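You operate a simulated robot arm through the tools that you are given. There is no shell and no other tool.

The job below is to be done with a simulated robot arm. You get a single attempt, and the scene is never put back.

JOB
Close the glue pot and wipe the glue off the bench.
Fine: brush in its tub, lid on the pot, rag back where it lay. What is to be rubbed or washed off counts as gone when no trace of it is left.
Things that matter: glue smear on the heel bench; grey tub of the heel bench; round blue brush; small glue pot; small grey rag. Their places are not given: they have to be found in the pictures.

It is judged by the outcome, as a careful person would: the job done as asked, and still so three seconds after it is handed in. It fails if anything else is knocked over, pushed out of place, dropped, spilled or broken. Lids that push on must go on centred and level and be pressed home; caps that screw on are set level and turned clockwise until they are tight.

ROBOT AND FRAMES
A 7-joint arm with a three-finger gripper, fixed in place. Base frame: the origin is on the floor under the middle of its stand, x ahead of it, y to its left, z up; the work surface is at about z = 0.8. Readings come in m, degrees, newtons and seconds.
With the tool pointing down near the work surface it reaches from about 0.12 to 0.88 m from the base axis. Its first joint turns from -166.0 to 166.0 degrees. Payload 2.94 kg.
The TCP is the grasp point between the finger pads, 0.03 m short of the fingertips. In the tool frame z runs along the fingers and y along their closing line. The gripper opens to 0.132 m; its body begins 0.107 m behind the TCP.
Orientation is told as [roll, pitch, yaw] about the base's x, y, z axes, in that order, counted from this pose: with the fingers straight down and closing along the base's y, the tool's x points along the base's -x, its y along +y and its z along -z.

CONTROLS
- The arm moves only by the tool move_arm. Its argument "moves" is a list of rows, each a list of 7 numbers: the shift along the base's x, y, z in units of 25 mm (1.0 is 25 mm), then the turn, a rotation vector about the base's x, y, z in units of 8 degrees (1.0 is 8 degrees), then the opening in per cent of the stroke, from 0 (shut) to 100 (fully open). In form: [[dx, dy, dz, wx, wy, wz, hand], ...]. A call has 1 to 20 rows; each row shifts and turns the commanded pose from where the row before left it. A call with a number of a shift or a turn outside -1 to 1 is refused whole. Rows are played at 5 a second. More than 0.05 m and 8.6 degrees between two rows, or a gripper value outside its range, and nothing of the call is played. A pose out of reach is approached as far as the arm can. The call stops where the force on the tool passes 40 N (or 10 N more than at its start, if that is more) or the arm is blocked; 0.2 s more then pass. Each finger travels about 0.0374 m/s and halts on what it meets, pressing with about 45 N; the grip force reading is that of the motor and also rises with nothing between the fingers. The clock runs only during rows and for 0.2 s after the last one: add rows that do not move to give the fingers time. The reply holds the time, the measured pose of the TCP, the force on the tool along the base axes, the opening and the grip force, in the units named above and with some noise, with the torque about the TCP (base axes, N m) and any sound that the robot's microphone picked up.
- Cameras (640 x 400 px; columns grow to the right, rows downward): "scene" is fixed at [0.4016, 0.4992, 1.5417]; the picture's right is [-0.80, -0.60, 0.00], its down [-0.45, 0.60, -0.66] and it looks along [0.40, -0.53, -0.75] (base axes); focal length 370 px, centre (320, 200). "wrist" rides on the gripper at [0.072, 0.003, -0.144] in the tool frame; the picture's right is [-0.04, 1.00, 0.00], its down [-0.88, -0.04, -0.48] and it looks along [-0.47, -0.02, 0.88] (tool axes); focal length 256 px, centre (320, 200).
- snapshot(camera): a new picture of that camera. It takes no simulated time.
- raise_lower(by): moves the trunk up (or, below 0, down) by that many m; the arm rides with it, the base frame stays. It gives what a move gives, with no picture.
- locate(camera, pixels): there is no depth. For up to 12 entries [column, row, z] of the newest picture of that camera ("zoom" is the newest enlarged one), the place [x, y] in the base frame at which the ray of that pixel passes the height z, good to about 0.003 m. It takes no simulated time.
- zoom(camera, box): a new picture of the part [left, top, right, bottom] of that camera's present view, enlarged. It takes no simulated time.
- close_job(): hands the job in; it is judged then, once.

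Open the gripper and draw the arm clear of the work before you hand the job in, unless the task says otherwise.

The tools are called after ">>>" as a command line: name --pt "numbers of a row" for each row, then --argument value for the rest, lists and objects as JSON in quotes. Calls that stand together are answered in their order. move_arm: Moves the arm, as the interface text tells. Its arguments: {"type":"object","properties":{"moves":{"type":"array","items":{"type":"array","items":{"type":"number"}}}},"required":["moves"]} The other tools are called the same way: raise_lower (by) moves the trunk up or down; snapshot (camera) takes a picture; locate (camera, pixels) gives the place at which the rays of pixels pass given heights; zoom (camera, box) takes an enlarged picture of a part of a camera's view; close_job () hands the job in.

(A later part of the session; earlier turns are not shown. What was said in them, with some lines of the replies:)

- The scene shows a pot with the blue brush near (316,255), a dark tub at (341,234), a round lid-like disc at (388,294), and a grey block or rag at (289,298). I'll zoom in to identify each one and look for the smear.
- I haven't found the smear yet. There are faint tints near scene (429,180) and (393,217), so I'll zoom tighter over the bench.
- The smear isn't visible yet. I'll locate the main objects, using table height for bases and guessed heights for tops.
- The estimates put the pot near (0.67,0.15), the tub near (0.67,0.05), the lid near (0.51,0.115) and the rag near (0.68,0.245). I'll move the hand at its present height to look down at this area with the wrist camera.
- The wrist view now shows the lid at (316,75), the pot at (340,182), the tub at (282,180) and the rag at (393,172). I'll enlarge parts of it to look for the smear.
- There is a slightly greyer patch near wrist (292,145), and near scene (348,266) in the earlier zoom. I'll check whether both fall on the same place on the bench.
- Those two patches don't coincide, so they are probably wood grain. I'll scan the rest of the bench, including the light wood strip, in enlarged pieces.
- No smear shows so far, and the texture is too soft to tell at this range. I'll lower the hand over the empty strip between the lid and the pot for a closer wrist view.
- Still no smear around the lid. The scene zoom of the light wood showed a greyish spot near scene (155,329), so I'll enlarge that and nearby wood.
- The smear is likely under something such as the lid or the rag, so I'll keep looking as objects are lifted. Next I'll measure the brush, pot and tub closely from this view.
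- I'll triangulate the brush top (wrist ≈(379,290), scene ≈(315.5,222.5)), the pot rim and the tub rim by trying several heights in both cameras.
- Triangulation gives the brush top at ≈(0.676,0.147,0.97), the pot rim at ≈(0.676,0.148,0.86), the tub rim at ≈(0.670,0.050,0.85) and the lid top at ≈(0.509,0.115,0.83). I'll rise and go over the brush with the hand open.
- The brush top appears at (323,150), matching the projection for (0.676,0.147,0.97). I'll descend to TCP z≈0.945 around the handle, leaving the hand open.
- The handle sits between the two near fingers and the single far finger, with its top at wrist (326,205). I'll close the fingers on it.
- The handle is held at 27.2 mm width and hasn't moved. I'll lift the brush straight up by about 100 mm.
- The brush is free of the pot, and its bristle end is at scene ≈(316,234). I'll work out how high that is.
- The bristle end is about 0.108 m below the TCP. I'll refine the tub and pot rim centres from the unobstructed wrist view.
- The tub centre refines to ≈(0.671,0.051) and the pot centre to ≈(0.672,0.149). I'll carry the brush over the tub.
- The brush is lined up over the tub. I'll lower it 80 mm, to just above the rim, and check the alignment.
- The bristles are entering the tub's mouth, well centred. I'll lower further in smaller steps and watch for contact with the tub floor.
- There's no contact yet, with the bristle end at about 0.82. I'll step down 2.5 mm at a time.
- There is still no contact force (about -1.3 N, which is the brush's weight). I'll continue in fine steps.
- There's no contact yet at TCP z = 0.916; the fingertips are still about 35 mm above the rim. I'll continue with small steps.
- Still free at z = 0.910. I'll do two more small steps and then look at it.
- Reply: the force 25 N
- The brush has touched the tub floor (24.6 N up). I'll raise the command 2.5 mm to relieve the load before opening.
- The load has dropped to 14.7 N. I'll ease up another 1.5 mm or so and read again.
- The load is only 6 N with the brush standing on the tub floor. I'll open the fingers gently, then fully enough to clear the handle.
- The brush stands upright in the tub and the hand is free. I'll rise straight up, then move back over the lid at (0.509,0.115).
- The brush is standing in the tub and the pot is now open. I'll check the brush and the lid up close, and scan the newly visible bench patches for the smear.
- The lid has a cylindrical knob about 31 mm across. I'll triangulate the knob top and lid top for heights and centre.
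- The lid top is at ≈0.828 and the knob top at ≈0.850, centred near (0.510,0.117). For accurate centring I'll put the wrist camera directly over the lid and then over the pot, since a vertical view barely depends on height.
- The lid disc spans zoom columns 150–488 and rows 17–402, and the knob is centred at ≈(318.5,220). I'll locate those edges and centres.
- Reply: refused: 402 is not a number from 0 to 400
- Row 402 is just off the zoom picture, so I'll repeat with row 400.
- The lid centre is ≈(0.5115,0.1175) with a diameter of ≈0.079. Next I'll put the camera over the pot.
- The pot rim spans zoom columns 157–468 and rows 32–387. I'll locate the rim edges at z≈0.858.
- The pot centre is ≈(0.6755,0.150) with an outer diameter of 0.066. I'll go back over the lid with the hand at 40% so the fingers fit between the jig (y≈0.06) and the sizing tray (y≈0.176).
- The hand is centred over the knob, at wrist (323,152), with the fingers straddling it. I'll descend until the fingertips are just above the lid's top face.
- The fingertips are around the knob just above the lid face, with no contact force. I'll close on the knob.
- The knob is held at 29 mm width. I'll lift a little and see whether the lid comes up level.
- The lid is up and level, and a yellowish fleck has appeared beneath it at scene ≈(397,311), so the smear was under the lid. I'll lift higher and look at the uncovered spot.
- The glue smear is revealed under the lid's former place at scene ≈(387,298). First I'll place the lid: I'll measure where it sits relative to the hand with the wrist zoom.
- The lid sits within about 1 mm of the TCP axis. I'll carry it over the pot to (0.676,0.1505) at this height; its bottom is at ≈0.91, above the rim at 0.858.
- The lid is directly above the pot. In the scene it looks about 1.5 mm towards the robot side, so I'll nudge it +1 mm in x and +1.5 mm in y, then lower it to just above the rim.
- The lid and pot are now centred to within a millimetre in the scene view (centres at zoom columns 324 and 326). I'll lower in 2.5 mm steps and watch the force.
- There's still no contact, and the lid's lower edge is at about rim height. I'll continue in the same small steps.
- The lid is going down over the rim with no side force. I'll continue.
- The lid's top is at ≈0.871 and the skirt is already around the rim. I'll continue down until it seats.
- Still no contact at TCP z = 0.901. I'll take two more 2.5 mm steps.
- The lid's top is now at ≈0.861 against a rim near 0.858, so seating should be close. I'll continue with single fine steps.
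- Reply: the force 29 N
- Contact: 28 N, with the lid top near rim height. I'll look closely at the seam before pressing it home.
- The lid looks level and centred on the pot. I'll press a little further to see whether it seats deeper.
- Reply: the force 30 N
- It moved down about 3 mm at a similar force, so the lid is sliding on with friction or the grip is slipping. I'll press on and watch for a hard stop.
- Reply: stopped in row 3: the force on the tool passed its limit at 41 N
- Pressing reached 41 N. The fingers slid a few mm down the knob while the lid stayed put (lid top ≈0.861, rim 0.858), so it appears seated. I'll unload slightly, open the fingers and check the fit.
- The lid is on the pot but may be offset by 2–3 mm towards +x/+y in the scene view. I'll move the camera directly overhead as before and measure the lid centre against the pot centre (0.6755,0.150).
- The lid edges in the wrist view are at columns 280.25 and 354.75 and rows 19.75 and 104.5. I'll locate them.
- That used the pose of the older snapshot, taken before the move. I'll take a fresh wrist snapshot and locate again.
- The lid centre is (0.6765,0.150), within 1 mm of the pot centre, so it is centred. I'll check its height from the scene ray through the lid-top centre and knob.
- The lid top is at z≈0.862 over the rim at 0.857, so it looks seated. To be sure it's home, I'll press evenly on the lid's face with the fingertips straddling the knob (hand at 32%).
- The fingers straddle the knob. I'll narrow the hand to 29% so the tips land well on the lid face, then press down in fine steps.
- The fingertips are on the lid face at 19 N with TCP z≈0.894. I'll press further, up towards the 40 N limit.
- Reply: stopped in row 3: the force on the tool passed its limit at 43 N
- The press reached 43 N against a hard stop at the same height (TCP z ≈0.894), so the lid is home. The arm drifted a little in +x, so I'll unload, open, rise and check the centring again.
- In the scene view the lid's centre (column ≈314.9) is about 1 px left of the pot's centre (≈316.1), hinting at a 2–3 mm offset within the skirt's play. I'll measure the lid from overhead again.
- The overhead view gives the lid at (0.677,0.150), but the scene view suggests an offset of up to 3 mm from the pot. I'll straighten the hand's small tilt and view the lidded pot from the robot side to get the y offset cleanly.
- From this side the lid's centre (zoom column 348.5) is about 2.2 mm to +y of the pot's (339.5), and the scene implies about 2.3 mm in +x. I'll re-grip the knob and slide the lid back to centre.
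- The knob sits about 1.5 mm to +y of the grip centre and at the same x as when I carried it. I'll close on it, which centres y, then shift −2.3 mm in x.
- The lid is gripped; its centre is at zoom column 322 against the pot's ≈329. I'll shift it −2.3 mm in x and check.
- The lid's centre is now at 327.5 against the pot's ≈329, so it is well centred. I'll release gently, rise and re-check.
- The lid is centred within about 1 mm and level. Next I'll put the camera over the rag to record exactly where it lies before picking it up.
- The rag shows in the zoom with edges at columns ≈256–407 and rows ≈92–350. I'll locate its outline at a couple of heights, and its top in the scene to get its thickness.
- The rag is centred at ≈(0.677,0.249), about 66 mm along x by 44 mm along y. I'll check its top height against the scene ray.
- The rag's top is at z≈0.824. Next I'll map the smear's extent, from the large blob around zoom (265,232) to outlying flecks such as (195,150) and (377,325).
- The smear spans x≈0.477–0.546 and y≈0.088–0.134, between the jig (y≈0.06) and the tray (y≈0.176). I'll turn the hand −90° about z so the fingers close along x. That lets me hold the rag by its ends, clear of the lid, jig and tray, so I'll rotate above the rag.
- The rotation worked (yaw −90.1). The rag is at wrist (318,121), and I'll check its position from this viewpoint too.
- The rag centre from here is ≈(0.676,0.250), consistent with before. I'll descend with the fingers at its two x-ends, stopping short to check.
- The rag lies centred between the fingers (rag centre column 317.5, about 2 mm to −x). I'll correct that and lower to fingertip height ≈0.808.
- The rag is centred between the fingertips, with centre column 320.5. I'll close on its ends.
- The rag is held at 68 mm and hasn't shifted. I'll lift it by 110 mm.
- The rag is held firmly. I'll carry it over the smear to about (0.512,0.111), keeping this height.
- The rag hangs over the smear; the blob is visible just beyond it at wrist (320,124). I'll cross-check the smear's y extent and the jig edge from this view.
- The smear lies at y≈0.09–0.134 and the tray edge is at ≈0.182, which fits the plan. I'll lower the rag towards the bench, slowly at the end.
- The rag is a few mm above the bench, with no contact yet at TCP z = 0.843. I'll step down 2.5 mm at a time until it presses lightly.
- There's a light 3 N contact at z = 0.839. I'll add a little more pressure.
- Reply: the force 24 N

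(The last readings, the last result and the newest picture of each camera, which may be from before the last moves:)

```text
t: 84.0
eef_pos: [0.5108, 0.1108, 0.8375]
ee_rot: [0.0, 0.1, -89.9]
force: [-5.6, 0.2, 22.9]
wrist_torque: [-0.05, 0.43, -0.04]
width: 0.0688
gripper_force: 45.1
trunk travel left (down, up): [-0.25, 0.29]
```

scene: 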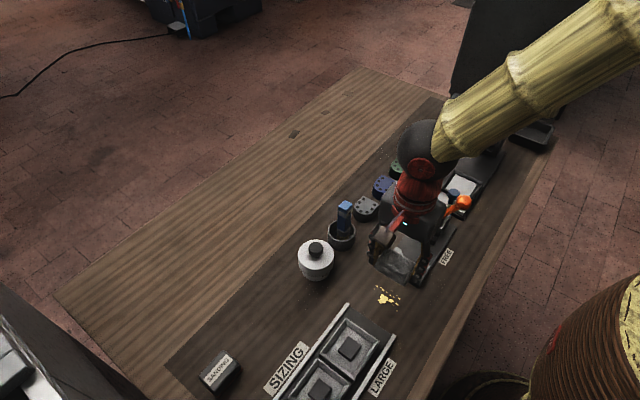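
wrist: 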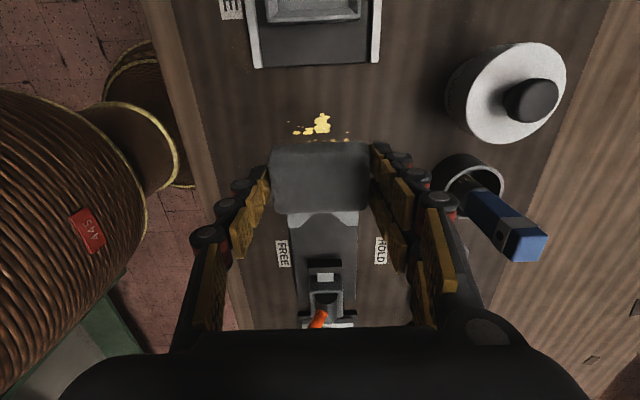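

The contact is now 23 N. I'll ease off slightly and make a first set of x-strokes of ±22 mm at this y.

>>> move_arm --pt "0 0 0.02 0 0 0 40" --pt "0.3 0 0 0 0 0 40" --pt "0.3 0 0 0 0 0 40" --pt "0.3 0 0 0 0 0 40" --pt "-0.3 0 0 0 0 0 40" --pt "-0.3 0 0 0 0 0 40" --pt "-0.3 0 0 0 0 0 40" --pt "-0.3 0 0 0 0 0 40" --pt "-0.3 0 0 0 0 0 40" --pt "-0.3 0 0 0 0 0 40" --pt "0.3 0 0 0 0 0 40" --pt "0.3 0 0 0 0 0 40" --pt "0.3 0 0 0 0 0 40" --pt "0 0 0 0 0 0 40"

>>> zoom --camera "scene" --box '[340, 230, 440, 320]'

>>> snapshot --camera "wrist"

```text
t: 87.0
eef_pos: [0.5104, 0.1092, 0.8377]
ee_rot: [-0.1, 0.0, -90.1]
force: [-10.5, 1.4, 20.1]
wrist_torque: [0.03, 0.36, -0.01]
width: 0.0684
gripper_force: 45.1
trunk travel left (down, up): [-0.25, 0.29]
```

```text
4.44 times, centred on (390, 275) of scene
```

zoom: 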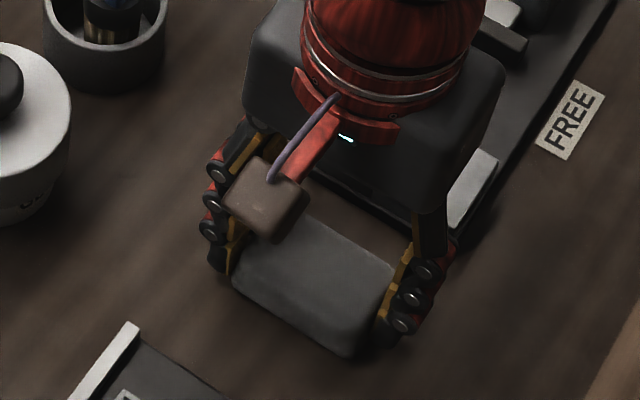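

```text
taken
```

wrist: 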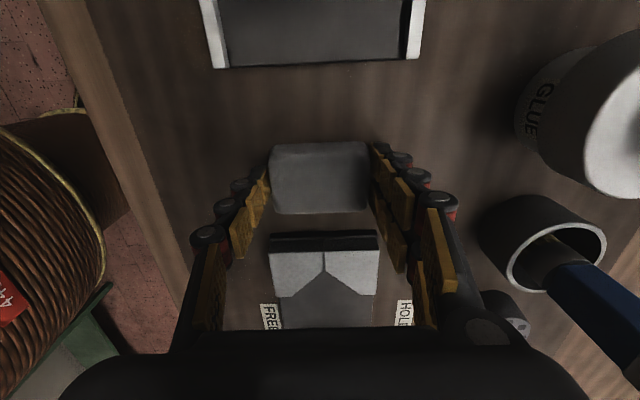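

The visible part of the blob has gone. I'll check the jig edge's location (wrist row ≈235) before shifting the rag towards it.

>>> locate --camera "wrist" --pixels '[[320, 233, 0.8], [320, 250, 0.82], [320, 213, 0.8], [320, 213, 0.81], [315, 68, 0.8]]'

```text
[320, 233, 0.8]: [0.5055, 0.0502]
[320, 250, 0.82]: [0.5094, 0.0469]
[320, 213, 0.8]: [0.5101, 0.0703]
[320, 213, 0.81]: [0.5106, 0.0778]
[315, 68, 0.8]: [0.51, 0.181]
```

The jig edge is at y≈0.050, so there's ample room. I'll shift −12.5 mm in y and make another set of x-strokes.

>>> move_arm --pt "0 -0.25 0 0 0 0 40" --pt "0 -0.25 0 0 0 0 40" --pt "0.3 0 0 0 0 0 40" --pt "0.3 0 0 0 0 0 40" --pt "0.3 0 0 0 0 0 40" --pt "-0.3 0 0 0 0 0 40" --pt "-0.3 0 0 0 0 0 40" --pt "-0.3 0 0 0 0 0 40" --pt "-0.3 0 0 0 0 0 40" --pt "-0.3 0 0 0 0 0 40" --pt "-0.3 0 0 0 0 0 40" --pt "0.3 0 0 0 0 0 40" --pt "0.3 0 0 0 0 0 40" --pt "0.3 0 0 0 0 0 40" --pt "0 0 0 0 0 0 40"

>>> snapshot --camera "wrist"

>>> zoom --camera "scene" --box '[340, 230, 440, 320]'

```text
t: 90.2
eef_pos: [0.5111, 0.0978, 0.8382]
ee_rot: [-0.2, 0.0, -90.0]
force: [-4.0, -0.5, 7.1]
wrist_torque: [0.02, 0.04, 0.0]
width: 0.0685
gripper_force: 45.4
trunk travel left (down, up): [-0.25, 0.29]
```

```text
taken
```

wrist: 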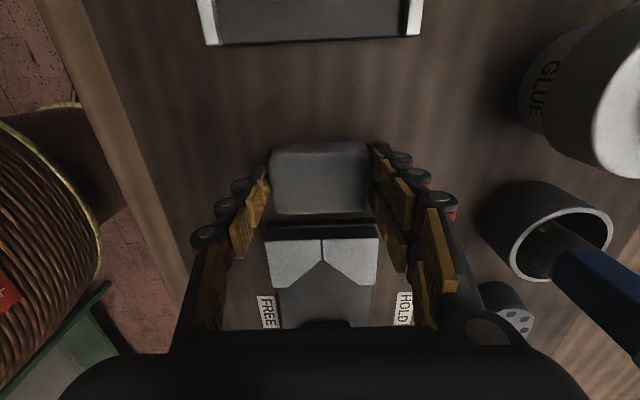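

```text
4.44 times, centred on (390, 275) of scene
```

zoom: 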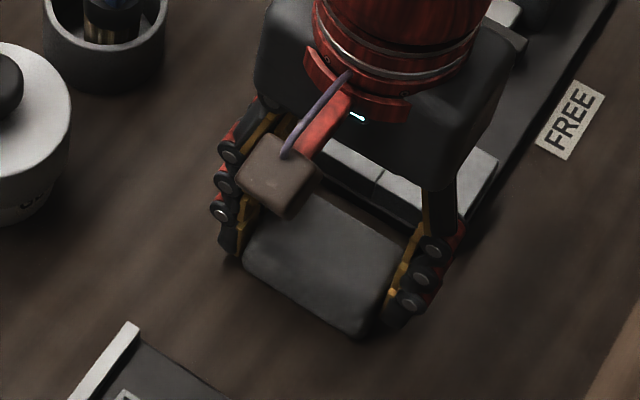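

The +y side now looks clean. I'll sweep across to y≈0.123 and stroke there too.

>>> move_arm --pt "0 0.25 0 0 0 0 40" --pt "0 0.25 0 0 0 0 40" --pt "0 0.25 0 0 0 0 40" --pt "0 0.25 0 0 0 0 40" --pt "0.3 0 0 0 0 0 40" --pt "0.3 0 0 0 0 0 40" --pt "0.3 0 0 0 0 0 40" --pt "-0.3 0 0 0 0 0 40" --pt "-0.3 0 0 0 0 0 40" --pt "-0.3 0 0 0 0 0 40" --pt "-0.3 0 0 0 0 0 40" --pt "-0.3 0 0 0 0 0 40" --pt "-0.3 0 0 0 0 0 40" --pt "0.3 0 0 0 0 0 40" --pt "0.3 0 0 0 0 0 40" --pt "0.3 0 0 0 0 0 40" --pt "0 0 0 0 0 0 40"

>>> snapshot --camera "wrist"

>>> zoom --camera "scene" --box '[340, 230, 440, 320]'

```text
t: 93.8
eef_pos: [0.5098, 0.1236, 0.8384]
ee_rot: [-0.1, 0.0, -90.0]
force: [-7.8, -0.2, 18.4]
wrist_torque: [0.01, 0.22, -0.01]
width: 0.0684
gripper_force: 45.0
trunk travel left (down, up): [-0.25, 0.29]
```

```text
taken
```

wrist: 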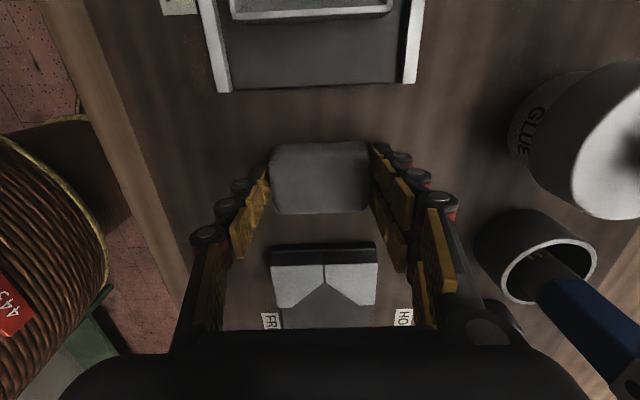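

```text
4.44 times, centred on (390, 275) of scene
```

zoom: 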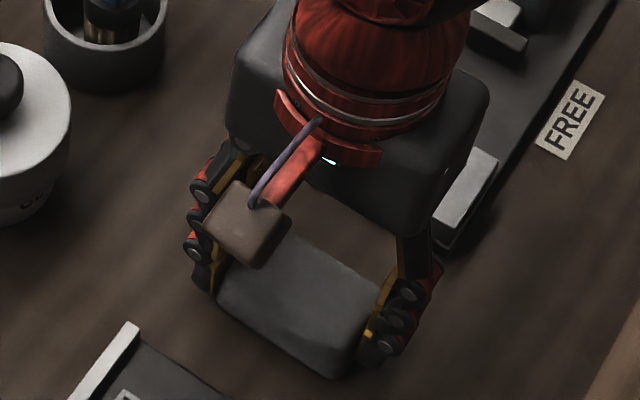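

The wiped strip looks clean around the rag. I'll lift it 110 mm straight up and move aside towards +y so the whole spot can be seen.

>>> move_arm --pt "0 0 0.4 0 0 0 40" --pt "0 0 0.8 0 0 0 40" --pt "0 0 0.8 0 0 0 40" --pt "0 0 0.8 0 0 0 40" --pt "0 0 0.8 0 0 0 40" --pt "0 0 0.8 0 0 0 40" --pt "0.8 0.7 0 0 0 0 40" --pt "0.8 0.7 0 0 0 0 40" --pt "0.8 0.7 0 0 0 0 40" --pt "0.8 0.7 0 0 0 0 40" --pt "0 0 0 0 0 0 40" --pt "0 0 0 0 0 0 40"

>>> snapshot --camera "scene"

>>> zoom --camera "scene" --box '[360, 270, 420, 320]'

>>> snapshot --camera "wrist"

```text
t: 96.4
eef_pos: [0.591, 0.1947, 0.9488]
ee_rot: [-0.1, 0.0, -90.0]
force: [0.4, -0.1, -0.7]
wrist_torque: [0.0, 0.0, 0.0]
width: 0.0688
gripper_force: 45.0
trunk travel left (down, up): [-0.25, 0.29]
```

```text
taken
```

scene: 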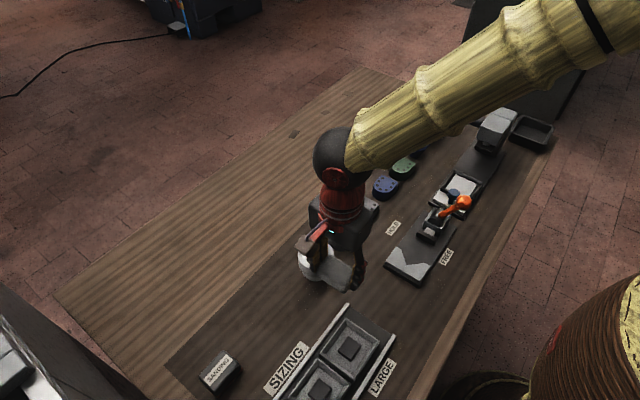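

```text
8.00 times, centred on (390, 295) of scene
```

zoom: 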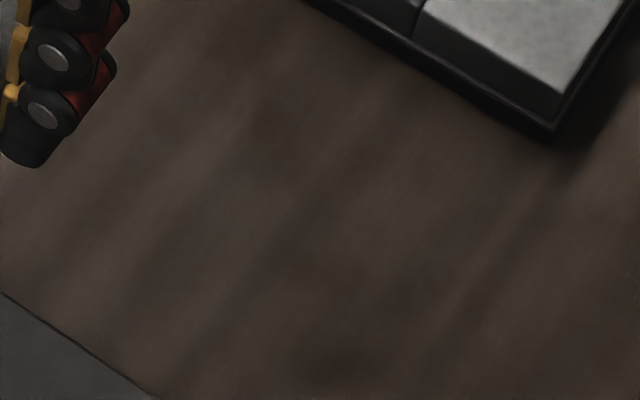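

```text
taken
```

wrist: 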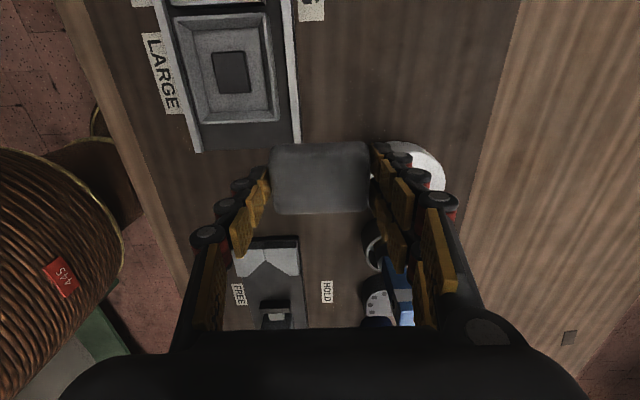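

The bench patch at scene (360–420,270–320) is clean with no flecks left, and the rag hasn't shifted in the fingers (wrist columns 270–371, as at grasp). I'll carry the rag back by exactly reversing the displacement, checking its original spot on the way.

>>> move_arm --pt "0.83 0.575 0 0 0 0 40" --pt "0.83 0.575 0 0 0 0 40" --pt "0.83 0.575 0 0 0 0 40" --pt "0.83 0.575 0 0 0 0 40" --pt "0 0 0 0 0 0 40" --pt "0 0 0 0 0 0 40"

>>> snapshot --camera "scene"

>>> zoom --camera "scene" --box '[240, 250, 340, 330]'

>>> zoom --camera "scene" --box '[350, 260, 430, 330]'

```text
t: 97.8
eef_pos: [0.6756, 0.2513, 0.9482]
ee_rot: [-0.1, 0.0, -90.0]
force: [-0.1, -0.1, 0.0]
wrist_torque: [0.03, -0.01, -0.05]
width: 0.0685
gripper_force: 44.6
trunk travel left (down, up): [-0.25, 0.29]
```

```text
taken
```

scene: 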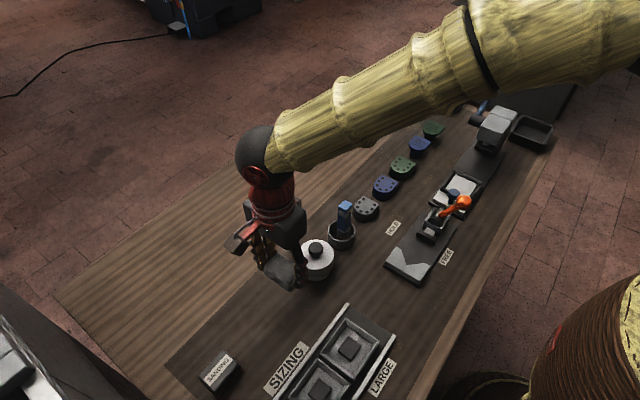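

```text
5.00 times, centred on (290, 290) of scene
```

zoom: 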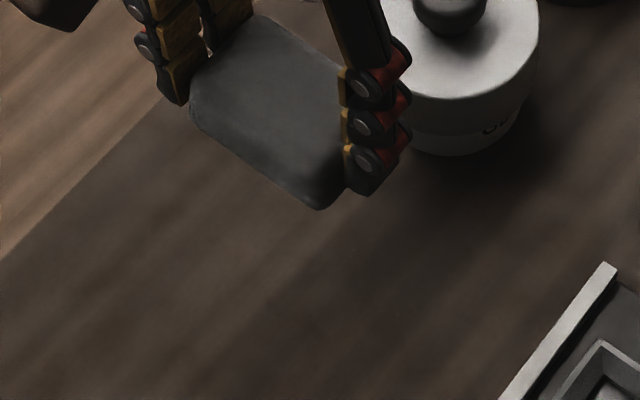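

```text
5.71 times, centred on (390, 295) of scene
```

zoom: 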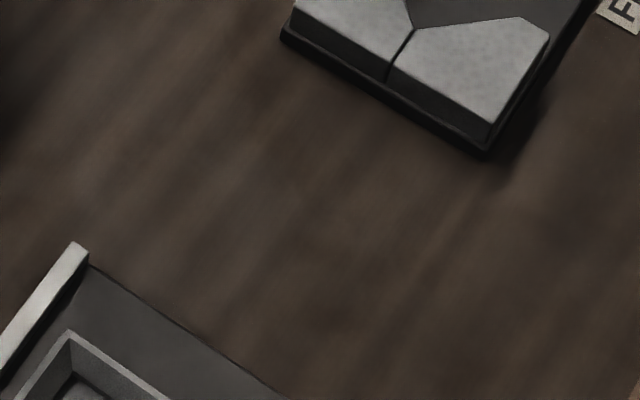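

The bench is clean both where the smear was and where the rag lay. I'll lower the rag back onto its original place.

>>> move_arm --pt "0 0 -0.9 0 0 0 40" --pt "0 0 -0.9 0 0 0 40" --pt "0 0 -0.9 0 0 0 40" --pt "0 0 -0.9 0 0 0 40" --pt "0 0 -0.4 0 0 0 40" --pt "0 0 -0.15 0 0 0 40" --pt "0 0 -0.1 0 0 0 40" --pt "0 0 0 0 0 0 40"

>>> snapshot --camera "wrist"

>>> zoom --camera "scene" --box '[235, 240, 325, 330]'

```text
t: 99.6
eef_pos: [0.676, 0.2505, 0.8413]
ee_rot: [-0.1, 0.0, -90.0]
force: [0.1, -0.2, -0.2]
wrist_torque: [-0.04, 0.03, 0.01]
width: 0.0688
gripper_force: 45.1
trunk travel left (down, up): [-0.25, 0.29]
```

```text
taken
```

wrist: 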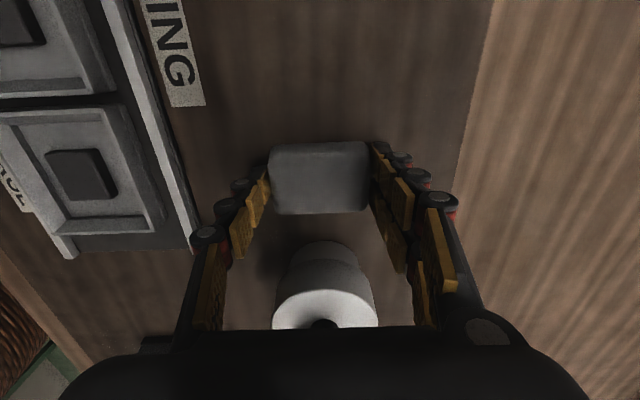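

```text
4.44 times, centred on (280, 285) of scene
```

zoom: 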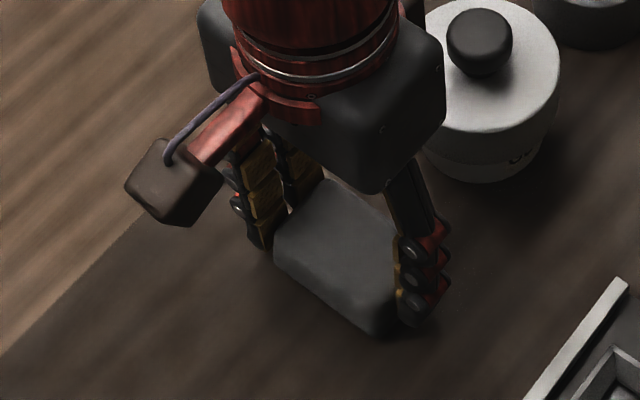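

The view matches the one at pick-up, and the rag is about 2 mm above the bench. I'll lower it to light contact.

>>> move_arm --pt "0 0 -0.06 0 0 0 40" --pt "0 0 -0.04 0 0 0 40" --pt "0 0 0 0 0 0 40"

```text
t: 100.4
eef_pos: [0.6739, 0.2507, 0.8384]
ee_rot: [-0.2, -0.1, -89.9]
force: [-0.7, -0.3, -0.2]
wrist_torque: [0.01, 0.02, -0.01]
width: 0.0686
gripper_force: 44.8
trunk travel left (down, up): [-0.25, 0.29]
```

There's no contact force yet. I'll take one more small step down.

>>> move_arm --pt "0 0 -0.04 0 0 0 40" --pt "0 0 0 0 0 0 40"

```text
t: 101.0
eef_pos: [0.6758, 0.2511, 0.8373]
ee_rot: [0.0, 0.0, -90.0]
force: [-1.4, -1.7, 4.7]
wrist_torque: [-0.06, -0.03, -0.01]
width: 0.0688
gripper_force: 44.8
trunk travel left (down, up): [-0.25, 0.29]
```

The rag touches the bench at 4.7 N. I'll open the fingers gradually and evenly.

>>> move_arm --pt "0 0 0 0 0 0 53" --pt "0 0 0 0 0 0 56" --pt "0 0 0 0 0 0 60" --pt "0 0 0 0 0 0 65" --pt "0 0 0 0 0 0 70" --pt "0 0 0 0 0 0 70" --pt "0 0 0 0 0 0 70"

>>> snapshot --camera "wrist"

```text
t: 102.6
eef_pos: [0.6738, 0.2514, 0.8366]
ee_rot: [-0.1, 0.0, -89.9]
force: [0.3, 0.5, 0.8]
wrist_torque: [-0.02, -0.01, -0.01]
width: 0.0926
gripper_force: 0.0
trunk travel left (down, up): [-0.25, 0.29]
```

```text
taken
```

wrist: 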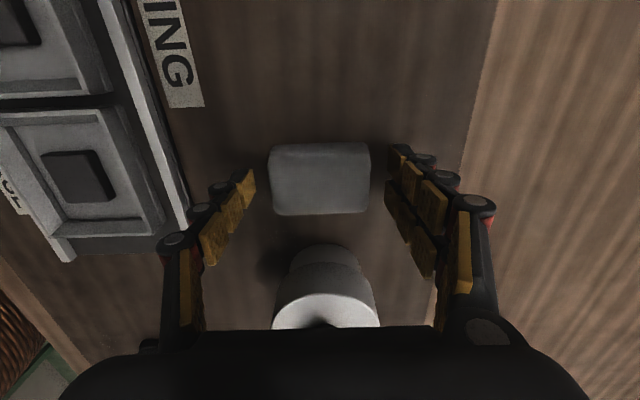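

The rag lies just where it was (wrist columns 269–370 now, 270–371 before). I'll rise straight up and then draw the arm clear towards the far side, turning the hand back.

>>> move_arm --pt "0 0 0.4 0 0 0 70" --pt "0 0 0.9 0 0 0 70" --pt "0 0 0.9 0 0 0 70" --pt "0 0 0.9 0 0 0 70" --pt "0 0 0.9 0 0 0 70" --pt "0 0 0.9 0 0 0 70" --pt "0 0 0.9 0 0 0 70" --pt "0 0 0.9 0 0 0 70" --pt "0 0 0.9 0 0 0 70" --pt "0 0 0.9 0 0 0 70" --pt "0 0 0.9 0 0 0 70" --pt "0 0 0 0 0 0 70"

>>> snapshot --camera "wrist"

```text
t: 105.2
eef_pos: [0.6749, 0.2502, 1.0746]
ee_rot: [0.0, 0.0, -90.0]
force: [0.1, -0.6, 0.1]
wrist_torque: [0.0, -0.01, 0.03]
width: 0.0922
gripper_force: 0.1
trunk travel left (down, up): [-0.25, 0.29]
```

```text
taken
```

wrist: 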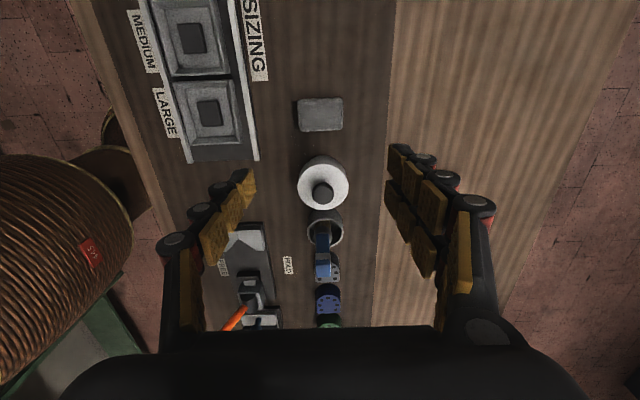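

All is clear below. I'll turn the hand back by +90° and withdraw to about its starting position, high above the bench.

>>> move_arm --pt "-0.2 -0.5 0.2 0 0 1 70" --pt "-0.2 -1 0.2 0 0 1 70" --pt "-0.2 -1 0.2 0 0 1 70" --pt "-0.2 -1 0.2 0 0 1 70" --pt "-0.2 -1 0.2 0 0 1 70" --pt "-0.2 -1 0.2 0 0 1 70" --pt "-0.2 -1 0 0 0 1 70" --pt "-0.2 -1 0 0 0 1 70" --pt "0 -1 0 0 0 1 90" --pt "0 -1 0 0 0 1 90" --pt "0 -1 0 0 0 1 100" --pt "0 -1 0 0 0 0.25 100" --pt "0 -1 0 0 0 0 100" --pt "0 -1 0 0 0 0 100" --pt "0 0 0 0 0 0 100"

>>> snapshot --camera "scene"

>>> snapshot --camera "wrist"

>>> zoom --camera "scene" --box '[255, 195, 435, 325]'

```text
t: 108.4
eef_pos: [0.6354, -0.0873, 1.1009]
ee_rot: [-0.1, -0.1, 0.0]
force: [-0.6, -0.5, 1.0]
wrist_torque: [0.06, -0.01, -0.05]
width: 0.132
gripper_force: 0.0
trunk travel left (down, up): [-0.25, 0.29]
```

```text
taken
```

scene: 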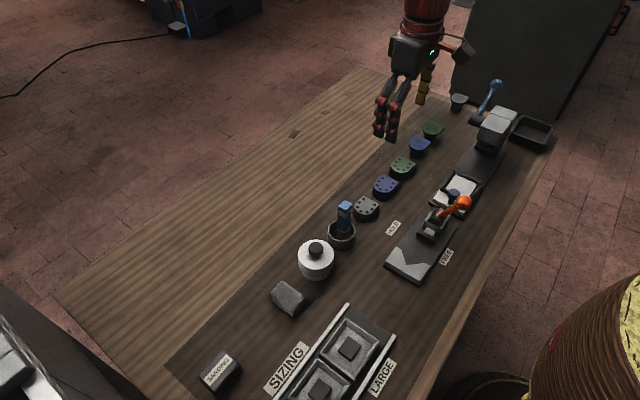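

```text
taken
```

wrist: 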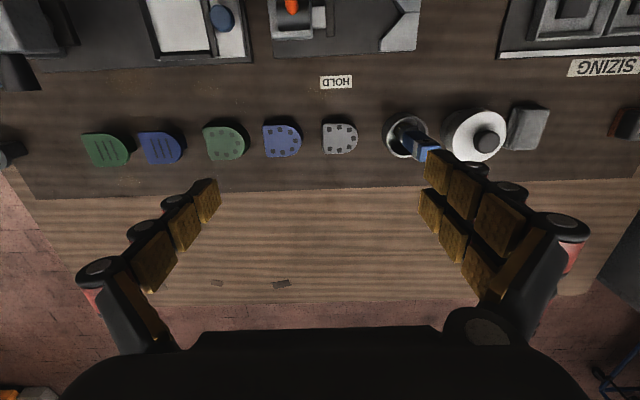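

```text
3.08 times, centred on (345, 260) of scene
```

zoom: 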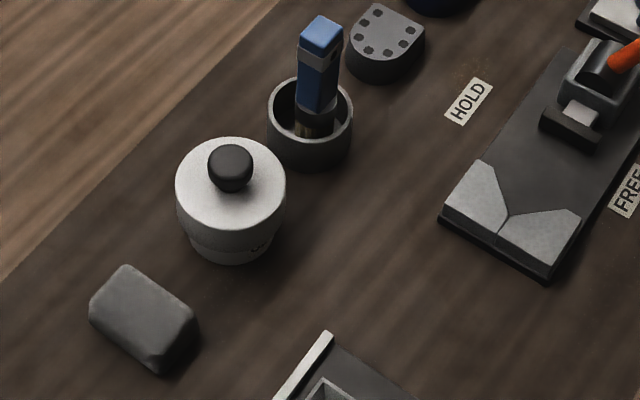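

Everything is in place: brush in its tub, lid on the pot, rag at its old spot. I'll look closely at the wiped area, at the faint specks near scene (382,152) and (393,217), and at the lid's seating before handing in.

>>> zoom --camera "scene" --box '[365, 275, 415, 315]'

>>> zoom --camera "scene" --box '[365, 135, 405, 165]'

>>> zoom --camera "scene" --box '[375, 200, 415, 230]'

>>> zoom --camera "scene" --box '[285, 235, 345, 285]'

>>> zoom --camera "wrist" --box '[360, 20, 560, 170]'

```text
10.00 times, centred on (390, 295) of scene
```

zoom: 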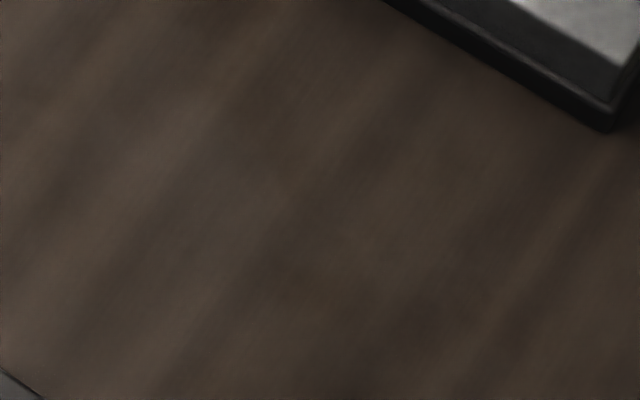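

```text
13.33 times, centred on (385, 150) of scene
```

zoom: 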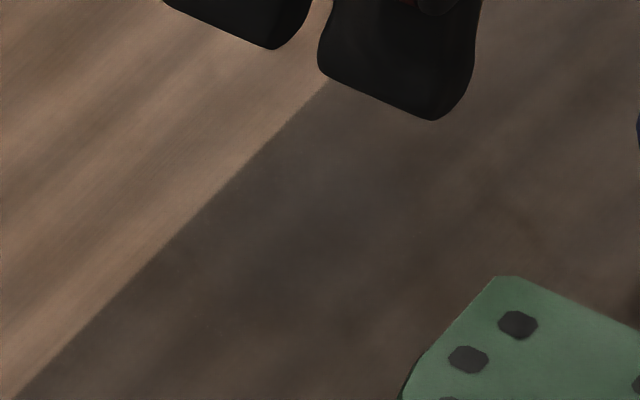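

```text
13.33 times, centred on (395, 215) of scene
```

zoom: 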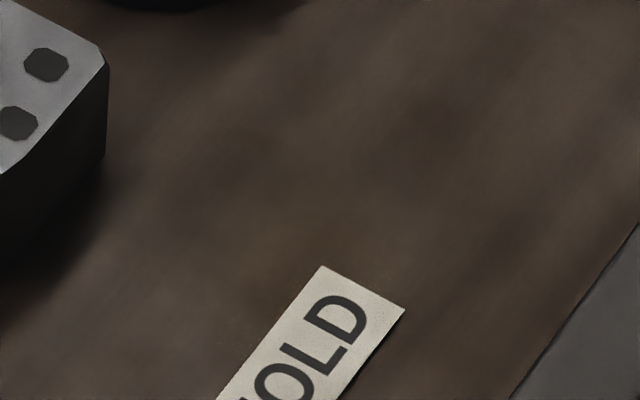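

```text
8.00 times, centred on (315, 260) of scene
```

zoom: 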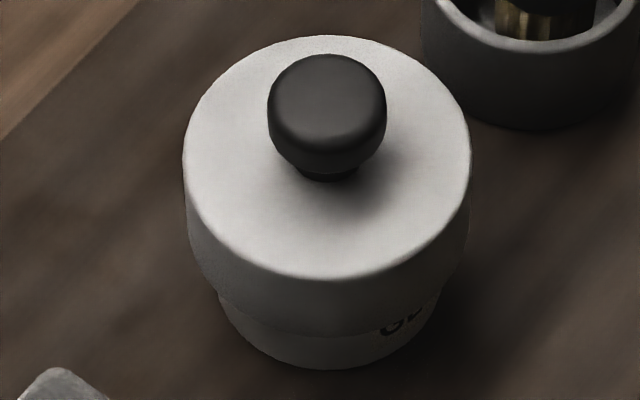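

```text
2.67 times, centred on (460, 95) of wrist
```

zoom: 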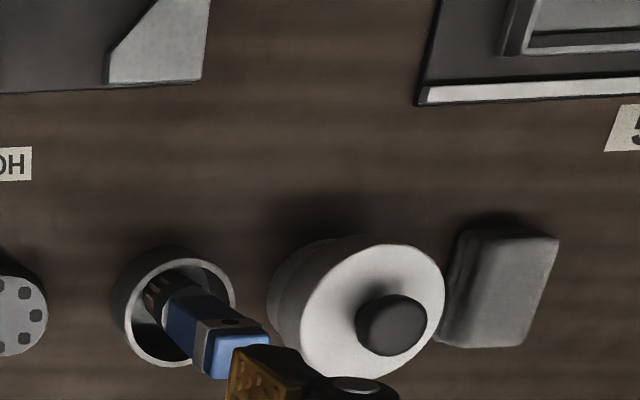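

The bench shows only wood grain and no glue, and the lid looks level. As a last check on the lid's y-centring, I'll view the pot once more from the robot side.

>>> move_arm --pt "-0.8 1 0 0 0 0 100" --pt "-0.8 1 0 0 0 0 100" --pt "-0.8 1 0 0 0 0 100" --pt "-0.8 1 0 0 0 0 100" --pt "-0.8 1 0 0 0 0 100" --pt "-0.8 1 0 0 0 0 100" --pt "-0.4 1 0 0 0 0 100" --pt "0 1 0 0 0 0 100" --pt "0 1 0 0 0 0 100" --pt "0 0.5 0 0 0 0 100" --pt "0 0 0 0 0 0 100" --pt "0 0 0 0 0 0 100"

>>> snapshot --camera "wrist"

>>> zoom --camera "wrist" --box '[280, 165, 360, 225]'

>>> zoom --camera "wrist" --box '[220, 60, 380, 180]'

```text
t: 111.0
eef_pos: [0.5053, 0.1517, 1.1032]
ee_rot: [-0.1, -0.1, 0.0]
force: [0.5, 0.7, -0.4]
wrist_torque: [0.0, 0.03, -0.01]
width: 0.1321
gripper_force: 0.0
trunk travel left (down, up): [-0.25, 0.29]
```

```text
taken
```

wrist: 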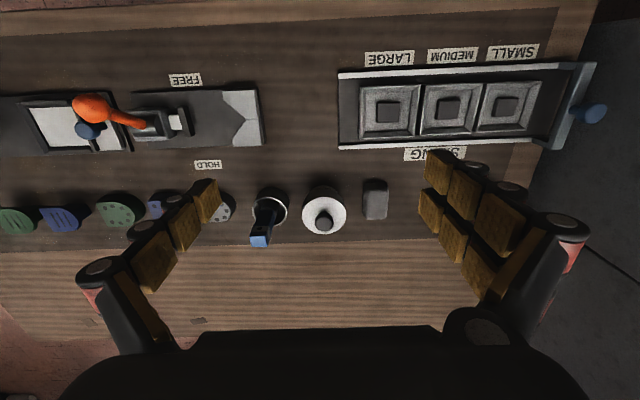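

```text
6.67 times, centred on (320, 195) of wrist
```

zoom: 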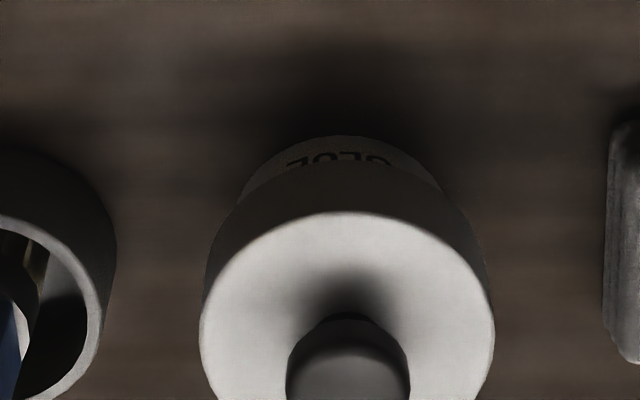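

```text
3.33 times, centred on (300, 120) of wrist
```

zoom: 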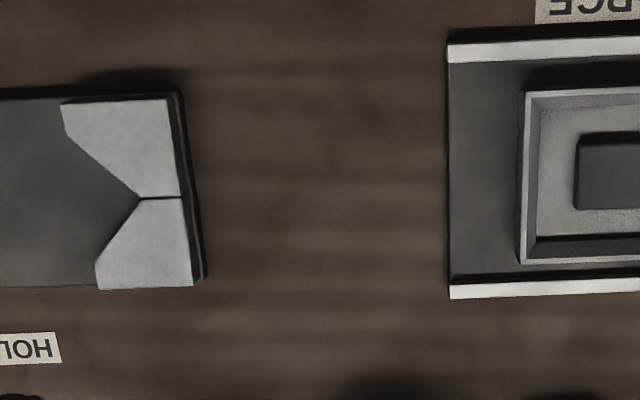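

The lid is within about 1.5 mm of the pot's centre and level, and the wiped area is clean from this view too. I'll draw the open hand back to its start pose, clear of the work.

>>> move_arm --pt "0 -1 0.2 0 0 0 100" --pt "0 -1 0.2 0 0 0 100" --pt "0 -1 0.2 0 0 0 100" --pt "0 -1 0.2 0 0 0 100" --pt "0 -1 0.2 0 0 0 100" --pt "0.4 -1 0 0 0 0 100" --pt "0.8 -1 0 0 0 0 100" --pt "0.8 -1 0 0 0 0 100" --pt "0.8 -1 0 0 0 0 100" --pt "0.8 -1 0 0 0 0 100" --pt "0.8 0 0 0 0 0 100" --pt "0.8 0 0 0 0 0 100" --pt "0 0 0 0 0 0 100" --pt "0 0 0 0 0 0 100"

>>> snapshot --camera "scene"

```text
t: 114.0
eef_pos: [0.6354, -0.1007, 1.1298]
ee_rot: [-0.1, 0.0, -0.1]
force: [0.4, 0.3, -0.6]
wrist_torque: [-0.01, -0.01, 0.0]
width: 0.1319
gripper_force: 0.0
trunk travel left (down, up): [-0.25, 0.29]
```

```text
taken
```

scene: 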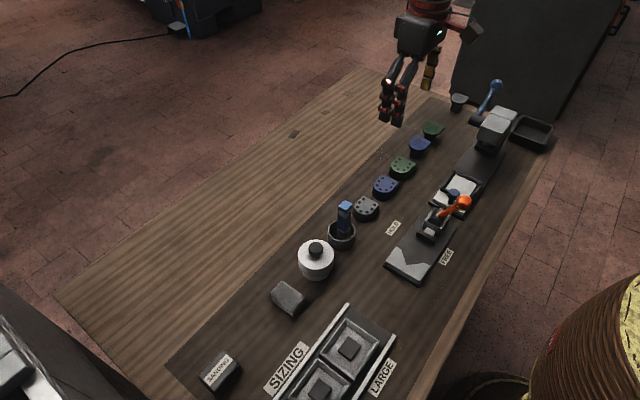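

The last scene picture shows the brush in its tub (344,222), the lid on the pot (316,258), the rag in its old place (289,298), a clean bench, and the open hand well clear. I'm handing the job in.

>>> close_job

```text
The job is handed in.
```

The glue pot is closed, the glue is wiped off the bench, and I've handed the job in. I don't have the judge's result yet.

- **Brush:** it stands upright in its grey tub.
- **Lid:** it is on the pot and level, about 1.5 mm off centre by my last measurement. I pressed it down until the force reached about 43 N. It had slid about 3 mm sideways while I pressed, so I moved it back afterwards and did not press it again.
- **Glue smear:** it was hidden under the lid's original spot on the bench. After wiping, close-ups from both cameras showed no trace of it.
- **Rag:** it is back where it lay, within about 2 mm.

Nothing else looked moved, dropped or knocked over in the final picture. The hand is open and well clear of the bench.
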